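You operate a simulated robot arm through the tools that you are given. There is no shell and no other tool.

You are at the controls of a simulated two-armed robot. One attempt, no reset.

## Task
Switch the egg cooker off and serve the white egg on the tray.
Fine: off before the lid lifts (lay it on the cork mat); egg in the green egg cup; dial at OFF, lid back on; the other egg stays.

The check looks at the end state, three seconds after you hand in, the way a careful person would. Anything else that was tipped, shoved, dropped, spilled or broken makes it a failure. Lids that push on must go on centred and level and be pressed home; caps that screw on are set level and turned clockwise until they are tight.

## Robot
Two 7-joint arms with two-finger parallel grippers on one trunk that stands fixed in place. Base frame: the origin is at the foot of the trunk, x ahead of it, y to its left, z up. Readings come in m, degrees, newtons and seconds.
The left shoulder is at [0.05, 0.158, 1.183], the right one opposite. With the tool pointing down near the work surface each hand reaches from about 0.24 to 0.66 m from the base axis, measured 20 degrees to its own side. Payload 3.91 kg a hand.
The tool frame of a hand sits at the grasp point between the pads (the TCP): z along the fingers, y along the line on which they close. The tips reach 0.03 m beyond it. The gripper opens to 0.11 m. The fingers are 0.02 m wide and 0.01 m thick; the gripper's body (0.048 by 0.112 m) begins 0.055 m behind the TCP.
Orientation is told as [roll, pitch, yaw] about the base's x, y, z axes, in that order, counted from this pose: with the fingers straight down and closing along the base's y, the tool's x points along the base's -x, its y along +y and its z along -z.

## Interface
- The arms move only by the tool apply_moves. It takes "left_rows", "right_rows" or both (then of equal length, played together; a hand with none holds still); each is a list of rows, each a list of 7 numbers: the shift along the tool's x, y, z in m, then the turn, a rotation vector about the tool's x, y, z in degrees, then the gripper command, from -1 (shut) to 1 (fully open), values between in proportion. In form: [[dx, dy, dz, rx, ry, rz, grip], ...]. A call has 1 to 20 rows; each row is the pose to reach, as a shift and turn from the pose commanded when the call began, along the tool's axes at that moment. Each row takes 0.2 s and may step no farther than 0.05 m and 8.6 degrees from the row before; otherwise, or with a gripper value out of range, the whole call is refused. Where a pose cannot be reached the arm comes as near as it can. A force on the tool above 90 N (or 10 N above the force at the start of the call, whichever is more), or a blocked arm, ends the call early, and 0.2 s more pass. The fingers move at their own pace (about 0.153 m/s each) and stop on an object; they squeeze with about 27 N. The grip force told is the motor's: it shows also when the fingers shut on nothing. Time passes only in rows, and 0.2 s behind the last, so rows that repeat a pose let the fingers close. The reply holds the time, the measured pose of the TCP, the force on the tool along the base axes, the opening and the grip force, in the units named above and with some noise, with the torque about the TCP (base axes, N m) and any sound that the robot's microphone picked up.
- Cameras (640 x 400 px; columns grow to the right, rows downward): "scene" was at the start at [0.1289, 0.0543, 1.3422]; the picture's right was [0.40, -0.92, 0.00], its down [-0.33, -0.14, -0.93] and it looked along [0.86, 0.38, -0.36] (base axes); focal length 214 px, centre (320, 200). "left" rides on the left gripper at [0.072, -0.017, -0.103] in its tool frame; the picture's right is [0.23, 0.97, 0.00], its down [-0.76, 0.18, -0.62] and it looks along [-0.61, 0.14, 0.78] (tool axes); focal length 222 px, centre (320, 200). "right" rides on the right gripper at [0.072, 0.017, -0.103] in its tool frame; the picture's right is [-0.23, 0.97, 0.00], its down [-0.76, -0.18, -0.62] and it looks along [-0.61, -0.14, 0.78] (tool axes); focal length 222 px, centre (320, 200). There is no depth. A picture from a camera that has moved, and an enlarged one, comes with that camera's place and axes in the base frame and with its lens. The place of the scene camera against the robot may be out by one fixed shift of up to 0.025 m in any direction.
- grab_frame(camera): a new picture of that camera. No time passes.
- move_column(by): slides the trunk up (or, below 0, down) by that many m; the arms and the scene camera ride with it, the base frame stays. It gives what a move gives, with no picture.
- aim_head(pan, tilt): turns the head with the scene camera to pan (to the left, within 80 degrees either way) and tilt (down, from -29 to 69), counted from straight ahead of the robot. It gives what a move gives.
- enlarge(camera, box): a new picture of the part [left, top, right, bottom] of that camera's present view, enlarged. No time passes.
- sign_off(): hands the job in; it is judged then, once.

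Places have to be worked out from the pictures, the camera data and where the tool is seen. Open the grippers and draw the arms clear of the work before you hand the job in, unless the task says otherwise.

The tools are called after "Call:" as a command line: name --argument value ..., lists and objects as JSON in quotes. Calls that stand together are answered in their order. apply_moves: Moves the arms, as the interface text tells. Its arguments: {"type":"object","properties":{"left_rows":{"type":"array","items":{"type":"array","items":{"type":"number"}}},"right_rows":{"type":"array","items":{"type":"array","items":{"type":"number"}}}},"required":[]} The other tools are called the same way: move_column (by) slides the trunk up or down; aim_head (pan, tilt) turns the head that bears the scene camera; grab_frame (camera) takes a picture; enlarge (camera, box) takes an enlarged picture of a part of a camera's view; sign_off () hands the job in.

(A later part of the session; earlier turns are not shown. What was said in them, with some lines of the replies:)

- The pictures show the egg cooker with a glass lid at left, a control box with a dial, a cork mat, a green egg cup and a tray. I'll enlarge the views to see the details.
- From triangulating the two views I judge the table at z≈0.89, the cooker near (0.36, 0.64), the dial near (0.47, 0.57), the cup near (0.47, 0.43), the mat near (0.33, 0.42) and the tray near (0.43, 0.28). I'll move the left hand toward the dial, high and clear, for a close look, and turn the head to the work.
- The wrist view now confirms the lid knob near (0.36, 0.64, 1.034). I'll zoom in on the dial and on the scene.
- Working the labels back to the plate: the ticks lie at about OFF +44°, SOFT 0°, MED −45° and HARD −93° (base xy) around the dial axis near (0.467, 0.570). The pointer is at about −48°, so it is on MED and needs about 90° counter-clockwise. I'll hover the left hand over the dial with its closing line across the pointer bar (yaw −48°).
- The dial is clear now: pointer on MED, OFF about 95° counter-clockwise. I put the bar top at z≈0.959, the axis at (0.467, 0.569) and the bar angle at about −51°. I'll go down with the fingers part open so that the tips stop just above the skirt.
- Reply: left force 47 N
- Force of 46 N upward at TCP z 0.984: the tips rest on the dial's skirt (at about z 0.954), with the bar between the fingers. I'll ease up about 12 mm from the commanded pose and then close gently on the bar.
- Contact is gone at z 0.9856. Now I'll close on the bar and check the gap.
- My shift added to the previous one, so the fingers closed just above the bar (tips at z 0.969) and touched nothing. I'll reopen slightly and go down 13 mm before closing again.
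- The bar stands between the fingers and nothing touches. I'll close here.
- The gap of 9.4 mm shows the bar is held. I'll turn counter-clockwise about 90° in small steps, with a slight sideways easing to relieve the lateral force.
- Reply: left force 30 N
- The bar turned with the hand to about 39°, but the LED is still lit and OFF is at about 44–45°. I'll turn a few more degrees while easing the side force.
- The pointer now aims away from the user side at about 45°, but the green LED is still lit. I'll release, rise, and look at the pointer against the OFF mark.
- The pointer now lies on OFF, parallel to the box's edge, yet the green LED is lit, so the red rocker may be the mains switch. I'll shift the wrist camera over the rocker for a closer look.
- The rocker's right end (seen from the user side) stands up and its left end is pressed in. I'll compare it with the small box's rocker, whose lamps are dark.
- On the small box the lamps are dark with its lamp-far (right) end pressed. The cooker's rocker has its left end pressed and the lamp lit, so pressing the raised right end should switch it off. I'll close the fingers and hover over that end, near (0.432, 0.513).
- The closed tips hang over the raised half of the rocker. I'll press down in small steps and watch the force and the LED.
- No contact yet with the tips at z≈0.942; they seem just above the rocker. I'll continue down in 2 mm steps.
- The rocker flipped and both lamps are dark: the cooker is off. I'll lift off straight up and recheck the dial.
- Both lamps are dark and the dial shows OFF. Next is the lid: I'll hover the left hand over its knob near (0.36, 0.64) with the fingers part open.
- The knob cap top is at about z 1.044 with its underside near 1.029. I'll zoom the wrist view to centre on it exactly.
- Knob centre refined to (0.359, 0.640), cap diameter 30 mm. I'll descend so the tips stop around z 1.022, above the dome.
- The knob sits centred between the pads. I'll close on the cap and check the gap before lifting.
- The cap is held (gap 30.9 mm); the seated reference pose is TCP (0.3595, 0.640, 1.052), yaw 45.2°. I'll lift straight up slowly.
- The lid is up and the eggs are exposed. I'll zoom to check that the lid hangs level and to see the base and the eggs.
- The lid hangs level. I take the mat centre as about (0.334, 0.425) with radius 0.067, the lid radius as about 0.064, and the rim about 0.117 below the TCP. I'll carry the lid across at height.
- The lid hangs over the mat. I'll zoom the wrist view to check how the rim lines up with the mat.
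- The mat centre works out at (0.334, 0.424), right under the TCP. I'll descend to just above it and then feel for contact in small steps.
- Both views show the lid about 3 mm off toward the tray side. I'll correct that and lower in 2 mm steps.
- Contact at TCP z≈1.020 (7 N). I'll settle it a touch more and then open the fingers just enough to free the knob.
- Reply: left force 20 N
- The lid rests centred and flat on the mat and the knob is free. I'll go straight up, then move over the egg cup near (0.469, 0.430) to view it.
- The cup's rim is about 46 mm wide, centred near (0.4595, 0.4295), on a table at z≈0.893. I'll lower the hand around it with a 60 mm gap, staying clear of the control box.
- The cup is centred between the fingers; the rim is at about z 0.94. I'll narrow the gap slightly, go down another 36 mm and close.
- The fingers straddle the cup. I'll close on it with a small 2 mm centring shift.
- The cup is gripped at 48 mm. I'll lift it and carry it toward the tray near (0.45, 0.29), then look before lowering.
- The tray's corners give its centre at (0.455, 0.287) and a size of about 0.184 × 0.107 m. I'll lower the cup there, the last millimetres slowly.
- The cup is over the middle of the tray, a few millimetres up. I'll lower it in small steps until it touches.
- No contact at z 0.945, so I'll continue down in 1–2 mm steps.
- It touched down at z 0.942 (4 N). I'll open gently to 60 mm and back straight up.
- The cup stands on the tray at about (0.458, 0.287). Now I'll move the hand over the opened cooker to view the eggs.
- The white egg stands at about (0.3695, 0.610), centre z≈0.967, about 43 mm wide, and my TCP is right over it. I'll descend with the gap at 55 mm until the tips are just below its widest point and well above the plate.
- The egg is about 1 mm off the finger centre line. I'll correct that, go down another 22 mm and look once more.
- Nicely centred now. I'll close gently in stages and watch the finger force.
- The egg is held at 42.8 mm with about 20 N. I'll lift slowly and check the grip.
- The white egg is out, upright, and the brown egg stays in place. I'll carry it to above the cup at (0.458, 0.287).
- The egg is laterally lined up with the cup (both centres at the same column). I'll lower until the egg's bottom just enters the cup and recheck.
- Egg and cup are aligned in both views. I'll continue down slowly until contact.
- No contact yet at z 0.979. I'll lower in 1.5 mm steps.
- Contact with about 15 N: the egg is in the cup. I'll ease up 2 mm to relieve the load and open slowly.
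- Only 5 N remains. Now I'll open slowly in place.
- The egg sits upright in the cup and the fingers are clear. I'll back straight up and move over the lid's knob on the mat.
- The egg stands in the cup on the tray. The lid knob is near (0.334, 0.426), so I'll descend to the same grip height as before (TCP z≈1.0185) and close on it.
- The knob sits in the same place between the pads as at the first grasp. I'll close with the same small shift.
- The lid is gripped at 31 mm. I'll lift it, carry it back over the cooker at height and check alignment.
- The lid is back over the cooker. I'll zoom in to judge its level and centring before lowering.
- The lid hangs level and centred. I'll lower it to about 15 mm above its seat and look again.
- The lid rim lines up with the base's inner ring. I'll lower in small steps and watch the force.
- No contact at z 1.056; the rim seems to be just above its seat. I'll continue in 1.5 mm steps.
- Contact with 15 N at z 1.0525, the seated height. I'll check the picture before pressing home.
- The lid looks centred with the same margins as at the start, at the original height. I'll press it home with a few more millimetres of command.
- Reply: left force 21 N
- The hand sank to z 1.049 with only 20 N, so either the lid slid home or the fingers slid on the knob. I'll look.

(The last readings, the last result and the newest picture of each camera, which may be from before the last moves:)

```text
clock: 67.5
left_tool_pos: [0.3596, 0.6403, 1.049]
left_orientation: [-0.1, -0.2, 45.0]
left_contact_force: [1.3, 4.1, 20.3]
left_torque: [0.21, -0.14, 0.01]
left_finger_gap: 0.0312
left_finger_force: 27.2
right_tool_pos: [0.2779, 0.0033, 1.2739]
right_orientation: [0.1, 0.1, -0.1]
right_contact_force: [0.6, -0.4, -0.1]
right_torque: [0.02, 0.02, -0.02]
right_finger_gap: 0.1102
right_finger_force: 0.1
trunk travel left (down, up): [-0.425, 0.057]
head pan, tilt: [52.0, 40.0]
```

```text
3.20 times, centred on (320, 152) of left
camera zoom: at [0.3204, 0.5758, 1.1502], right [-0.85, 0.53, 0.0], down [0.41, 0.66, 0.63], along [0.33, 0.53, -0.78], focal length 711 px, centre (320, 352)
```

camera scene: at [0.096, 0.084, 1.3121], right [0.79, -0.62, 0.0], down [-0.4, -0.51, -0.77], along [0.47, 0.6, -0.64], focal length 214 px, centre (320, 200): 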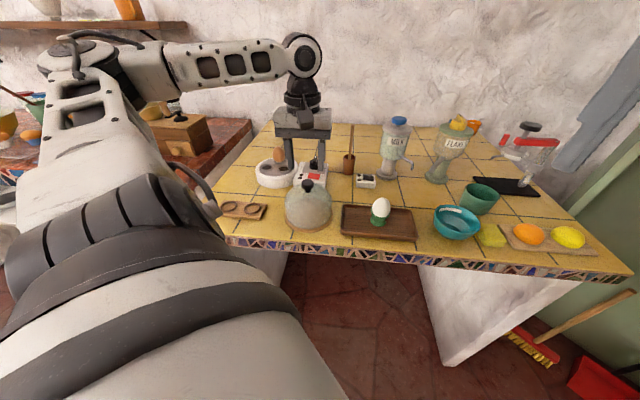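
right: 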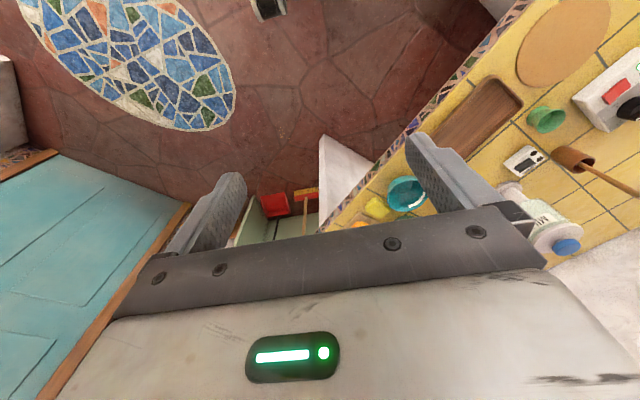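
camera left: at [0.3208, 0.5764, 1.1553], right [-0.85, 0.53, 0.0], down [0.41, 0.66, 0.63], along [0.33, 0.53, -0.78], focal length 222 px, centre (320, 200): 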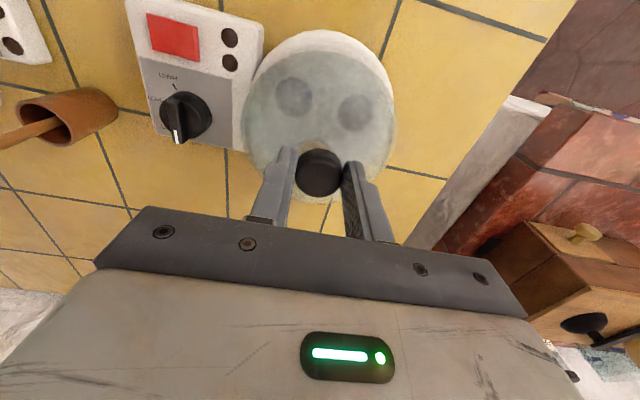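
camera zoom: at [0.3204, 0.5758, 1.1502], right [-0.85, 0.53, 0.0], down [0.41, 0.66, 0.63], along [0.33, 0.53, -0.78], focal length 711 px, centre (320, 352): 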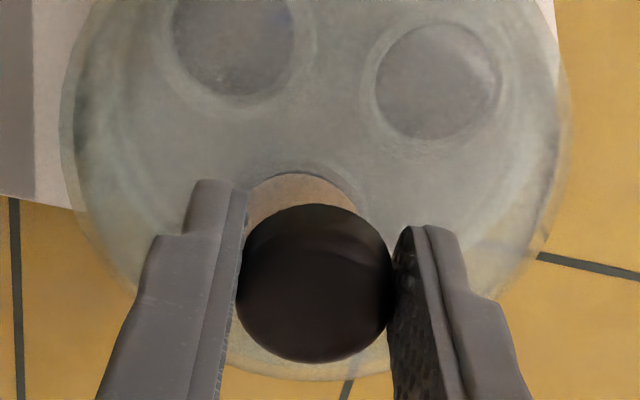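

The fingers slid 3 mm down the knob while the lid stayed put, so it is bottomed out. I'll release, rise, and then press on the knob's top with closed fingers to make sure it's home.

Call:
apply_moves --left_rows '[[0, 0, -0.002, 0, 0, 0, -0.4], [0, 0, -0.003, 0, 0, 0, -0.2], [0, 0, -0.003, 0, 0, 0, 0.0], [0, 0, -0.02, 0, 0, 0, 0.0], [0, 0, -0.05, 0, 0, 0, 0.0], [0, 0, -0.06, 0, 0, 0, 0.0]]'

Call:
enlarge --camera "scene" --box '[240, 125, 320, 195]'

Call:
enlarge --camera "left" --box '[220, 10, 420, 135]'

Call:
enlarge --camera "left" --box '[220, 70, 420, 195]'

```text
clock: 68.9
left_tool_pos: [0.3594, 0.6412, 1.107]
left_orientation: [-0.1, -0.2, 45.1]
left_contact_force: [0.1, -0.3, 0.2]
left_torque: [0.0, 0.03, 0.01]
left_finger_gap: 0.0552
left_finger_force: 0.1
right_tool_pos: [0.2786, 0.0039, 1.2722]
right_orientation: [0.0, 0.0, -0.1]
right_contact_force: [0.0, 0.6, -0.9]
right_torque: [-0.01, 0.0, 0.01]
right_finger_gap: 0.1098
right_finger_force: 0.1
trunk travel left (down, up): [-0.425, 0.057]
head pan, tilt: [52.0, 40.0]
```

```text
5.71 times, centred on (280, 160) of scene
camera zoom: at [0.0961, 0.084, 1.3121], right [0.79, -0.62, 0.0], down [-0.4, -0.51, -0.77], along [0.47, 0.6, -0.64], focal length 1226 px, centre (549, 429)
```

zoom: 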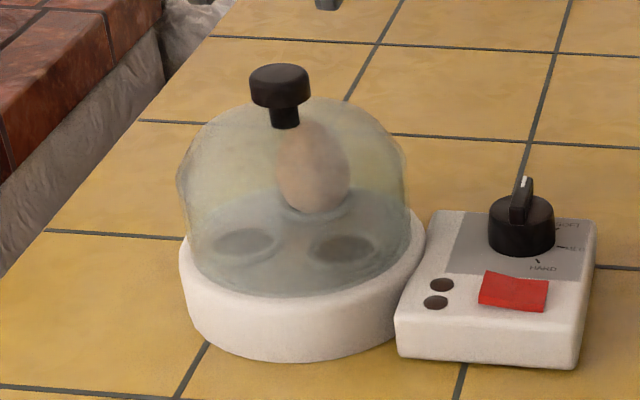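

```text
3.20 times, centred on (320, 72) of left
camera zoom: at [0.3206, 0.5772, 1.2088], right [-0.85, 0.53, 0.0], down [0.41, 0.67, 0.62], along [0.33, 0.53, -0.78], focal length 711 px, centre (320, 608)
```

zoom: 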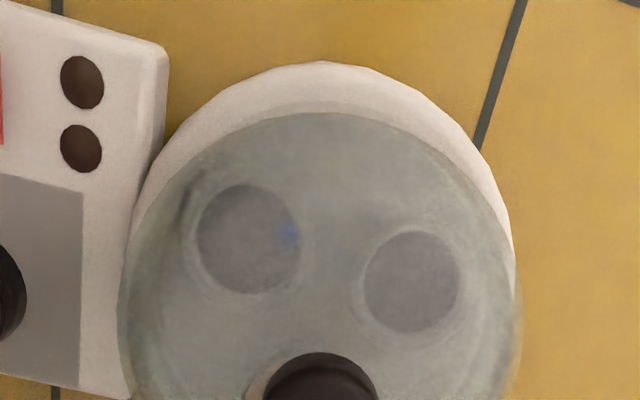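

```text
3.20 times, centred on (320, 132) of left
camera zoom: at [0.3206, 0.5772, 1.2088], right [-0.85, 0.53, 0.0], down [0.41, 0.67, 0.62], along [0.33, 0.53, -0.78], focal length 711 px, centre (320, 416)
```

zoom: 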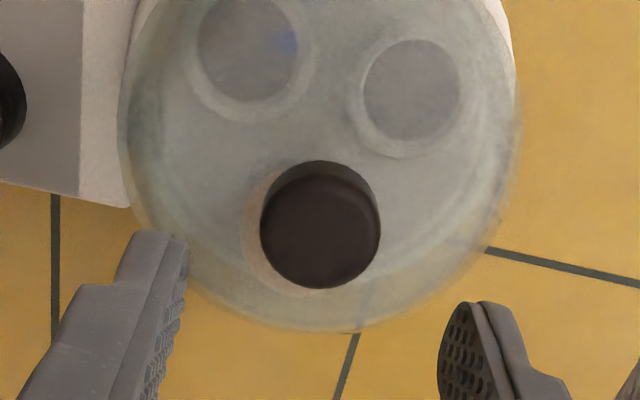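

The knob is at exactly the same picture position as before I lifted the lid (273, 138), so it is seated and centred. I'll close the fingers and press on top of the knob to make sure.

Call:
apply_moves --left_rows '[[0, 0, 0, 0, 0, 0, -0.6], [0, 0, 0, 0, 0, 0, -1], [0, 0, 0.015, 0, 0, 0, -1], [0, 0, 0.028, 0, 0, 0, -1], [0, 0, 0.032, 0, 0, 0, -1], [0, 0, 0.034, 0, 0, 0, -1]]'

```text
clock: 70.3
left_tool_pos: [0.3601, 0.6393, 1.0731]
left_orientation: [0.0, 0.0, 45.2]
left_contact_force: [-0.1, 0.9, -0.6]
left_torque: [0.01, -0.03, -0.02]
left_finger_gap: 0.0003
left_finger_force: 26.9
right_tool_pos: [0.2782, 0.0042, 1.2732]
right_orientation: [0.0, 0.1, -0.1]
right_contact_force: [0.7, -0.3, 0.5]
right_torque: [-0.01, 0.01, 0.01]
right_finger_gap: 0.1097
right_finger_force: 0.1
trunk travel left (down, up): [-0.425, 0.057]
head pan, tilt: [52.0, 40.0]
```

The tips are just above the knob with no contact. I'll press down in 1.5 mm steps.

Call:
apply_moves --left_rows '[[0, 0, 0.0015, 0, 0, 0, -1], [0, 0, 0.003, 0, 0, 0, -1], [0, 0, 0.0045, 0, 0, 0, -1], [0, 0, 0.006, 0, 0, 0, -1]]'

```text
clock: 71.3
left_tool_pos: [0.36, 0.6406, 1.0693]
left_orientation: [0.0, -0.5, 45.1]
left_contact_force: [-1.7, 6.3, 14.2]
left_torque: [0.05, 0.06, -0.06]
left_finger_gap: 0.0
left_finger_force: 26.8
right_tool_pos: [0.2786, 0.0028, 1.2727]
right_orientation: [0.2, -0.1, -0.2]
right_contact_force: [-0.9, 0.2, 0.3]
right_torque: [-0.04, -0.03, 0.01]
right_finger_gap: 0.1102
right_finger_force: 0.1
trunk travel left (down, up): [-0.425, 0.057]
head pan, tilt: [52.0, 40.0]
```

Contact at 14 N on the knob's top. A little more for a firm press.

Call:
apply_moves --left_rows '[[0, 0, 0.0015, 0, 0, 0, -1], [0, 0, 0.003, 0, 0, 0, -1], [0, 0, 0.004, 0, 0, 0, -1]]'

```text
clock: 72.1
left_tool_pos: [0.359, 0.6399, 1.0685]
left_orientation: [0.0, -0.9, 45.2]
left_contact_force: [0.5, 14.0, 39.5]
left_torque: [0.25, 0.18, -0.05]
left_finger_gap: 0.0
left_finger_force: 27.1
right_tool_pos: [0.2766, 0.0023, 1.275]
right_orientation: [0.2, 0.0, -0.1]
right_contact_force: [0.9, 0.1, 0.4]
right_torque: [0.04, 0.03, -0.01]
right_finger_gap: 0.11
right_finger_force: 0.0
trunk travel left (down, up): [-0.425, 0.057]
head pan, tilt: [52.0, 40.0]
```

It takes 40 N without sinking: the lid is home. I'll lift off, open the gripper and draw the arm back clear of the work.

Call:
apply_moves --left_rows '[[0, 0, -0.008, 0, 0, 0, -1], [0, 0, -0.03, 0, 0, 0, -1], [0, 0, -0.07, 0, 0, 0, -0.5], [0, 0, -0.11, 0, 0, 0, 0.5], [0, 0, -0.14, 0, 0, 0, 1], [0.03, -0.02, -0.15, 0, 0, 0, 1], [0.06, -0.05, -0.15, 0, 0, 0, 1], [0.09, -0.07, -0.15, 0, 0, 0, 1], [0.12, -0.09, -0.15, 0, 0, 0, 1], [0.14, -0.1, -0.15, 0, 0, 0, 1], [0.14, -0.1, -0.15, 0, 0, 0, 1]]'

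Call:
grab_frame --camera "left"

Call:
grab_frame --camera "scene"

Call:
enlarge --camera "scene" --box '[240, 120, 400, 220]'

```text
clock: 74.5
left_tool_pos: [0.3315, 0.4692, 1.2142]
left_orientation: [0.0, 0.0, 45.3]
left_contact_force: [-0.5, 0.4, -0.1]
left_torque: [0.0, 0.01, 0.02]
left_finger_gap: 0.1102
left_finger_force: 0.1
right_tool_pos: [0.2795, 0.004, 1.2726]
right_orientation: [0.0, 0.0, 0.0]
right_contact_force: [-0.9, 0.1, 0.5]
right_torque: [0.01, -0.02, 0.01]
right_finger_gap: 0.1098
right_finger_force: 0.1
trunk travel left (down, up): [-0.425, 0.057]
head pan, tilt: [52.0, 40.0]
```

```text
taken
camera left: at [0.2928, 0.4048, 1.3166], right [-0.85, 0.53, 0.0], down [0.41, 0.67, 0.62], along [0.33, 0.53, -0.78], focal length 222 px, centre (320, 200)
```

left: 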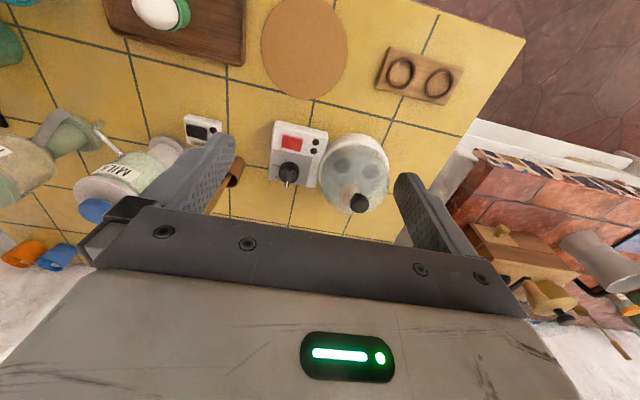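

```text
taken
camera scene: at [0.0961, 0.084, 1.3121], right [0.79, -0.62, 0.0], down [-0.4, -0.51, -0.77], along [0.47, 0.6, -0.64], focal length 214 px, centre (320, 200)
```

scene: 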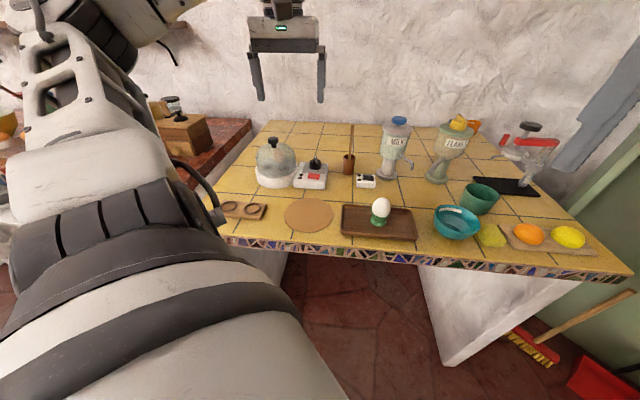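

```text
4.00 times, centred on (320, 170) of scene
camera zoom: at [0.0961, 0.084, 1.3121], right [0.79, -0.62, 0.0], down [-0.4, -0.51, -0.77], along [0.47, 0.6, -0.64], focal length 858 px, centre (320, 320)
```

zoom: 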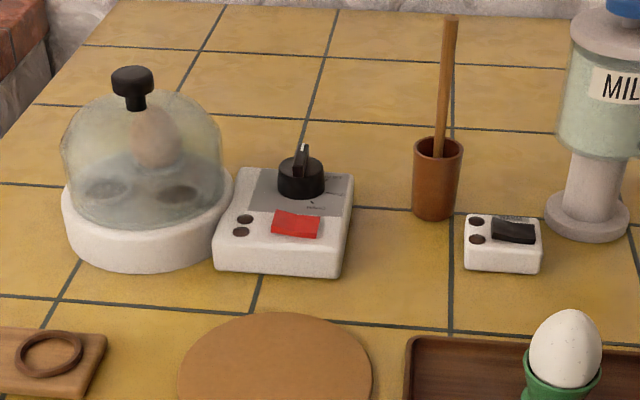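

Everything looks in place. I'll make a last close check of the dial, lamps, lid seat and egg.

Call:
enlarge --camera "left" --box '[255, 110, 335, 200]'

Call:
enlarge --camera "left" --box '[300, 120, 400, 220]'

Call:
enlarge --camera "scene" --box '[335, 185, 425, 245]'

Call:
enlarge --camera "scene" --box '[245, 130, 335, 190]'

```text
4.44 times, centred on (295, 155) of left
camera zoom: at [0.2928, 0.4048, 1.3166], right [-0.85, 0.53, 0.0], down [0.41, 0.67, 0.62], along [0.33, 0.53, -0.78], focal length 987 px, centre (431, 400)
```

zoom: 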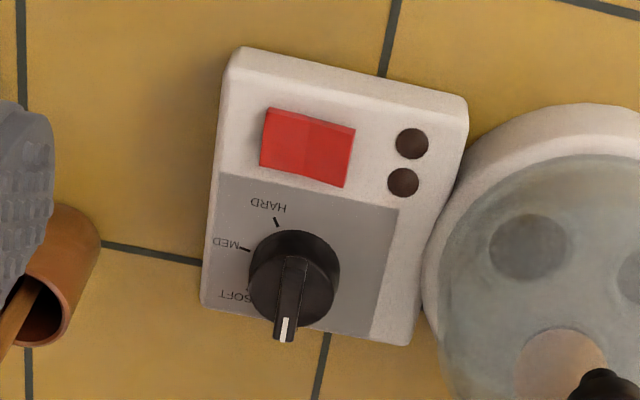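

```text
4.00 times, centred on (350, 170) of left
camera zoom: at [0.2928, 0.4048, 1.3166], right [-0.85, 0.53, 0.0], down [0.41, 0.67, 0.62], along [0.33, 0.53, -0.78], focal length 888 px, centre (200, 320)
```

zoom: 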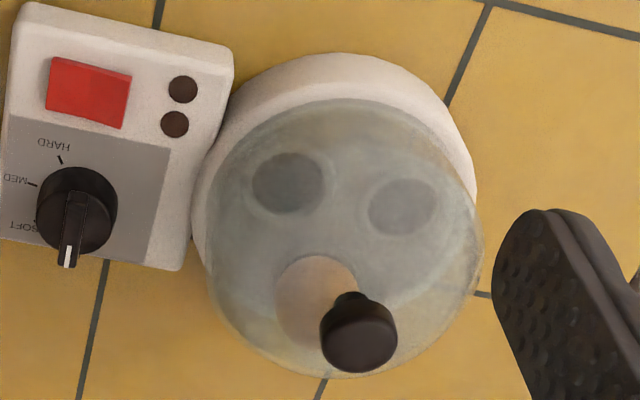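

```text
6.67 times, centred on (380, 215) of scene
camera zoom: at [0.0961, 0.084, 1.3121], right [0.79, -0.62, 0.0], down [-0.4, -0.51, -0.77], along [0.47, 0.6, -0.64], focal length 1430 px, centre (-80, 100)
```

zoom: 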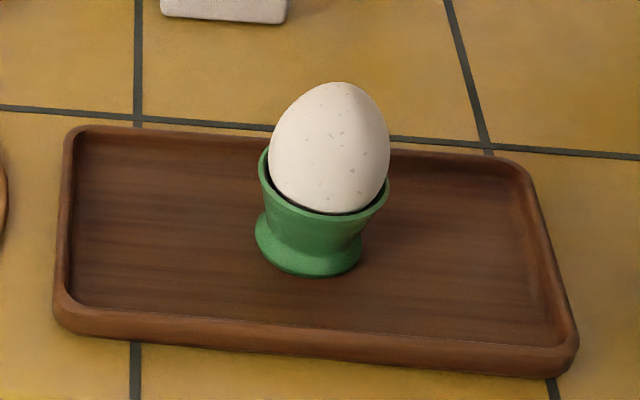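

```text
6.67 times, centred on (290, 160) of scene
camera zoom: at [0.0961, 0.084, 1.3121], right [0.79, -0.62, 0.0], down [-0.4, -0.51, -0.77], along [0.47, 0.6, -0.64], focal length 1430 px, centre (520, 467)
```

zoom: 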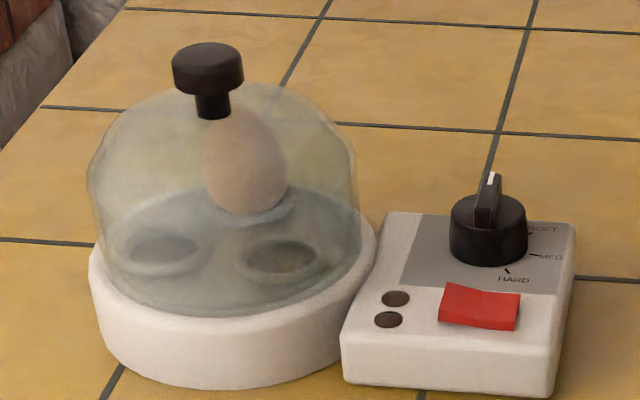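

The lamps are dark, the dial is at OFF, the lid is seated and level, the brown egg is inside, and the white egg stands in the green cup on the tray. I'll draw the left arm back a little further before handing in.

Call:
apply_moves --left_rows '[[0.02, 0, -0.01, 0, 0, 0, 1], [0.04, 0.01, -0.02, 0, 0, 0, 1], [0.06, 0.02, -0.03, 0, 0, 0, 1], [0.06, 0.02, -0.03, 0, 0, 0, 1]]'

Call:
grab_frame --camera "scene"

```text
clock: 75.5
left_tool_pos: [0.2763, 0.4417, 1.2424]
left_orientation: [0.0, 0.0, 45.2]
left_contact_force: [0.0, -0.2, 0.8]
left_torque: [0.02, 0.01, -0.01]
left_finger_gap: 0.1101
left_finger_force: 0.0
right_tool_pos: [0.2803, 0.0038, 1.2729]
right_orientation: [0.0, -0.1, 0.0]
right_contact_force: [-0.4, -0.6, -0.1]
right_torque: [-0.02, -0.01, 0.0]
right_finger_gap: 0.1103
right_finger_force: 0.0
trunk travel left (down, up): [-0.425, 0.057]
head pan, tilt: [52.0, 40.0]
```

```text
taken
camera scene: at [0.0963, 0.0842, 1.312], right [0.79, -0.62, 0.0], down [-0.4, -0.51, -0.77], along [0.47, 0.6, -0.64], focal length 214 px, centre (320, 200)
```

scene: 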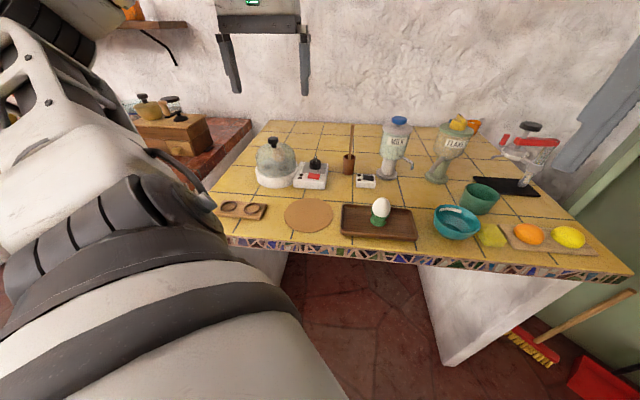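

Both arms are clear with open grippers and the scene matches the task, so I'm handing in.

Call:
sign_off

```text
The job is handed in.
```

I switched the egg cooker off and served the white egg in the green egg cup, which now stands in the middle of the tray. The job is handed in; I haven't seen how it was judged.

- **Off first:** I turned the dial from MED to OFF, but the green lamp stayed lit. I then pressed the red rocker to its other side and both lamps went dark, all before the lid came off.
- **Lid:** It lay on the cork mat while I moved the egg. It is now back on the cooker in its original position, and it did not sink when I pressed the knob with about 40 N.
- **Eggs:** The white egg stands upright in the cup. The brown egg is still in the cooker.
- **Other objects:** I saw nothing else moved, tipped or spilled in the final pictures. Both grippers are open and the arms are clear of the table.

The rocker wasn't mentioned in the task. I pressed it because it was the only thing that put the lamp out.
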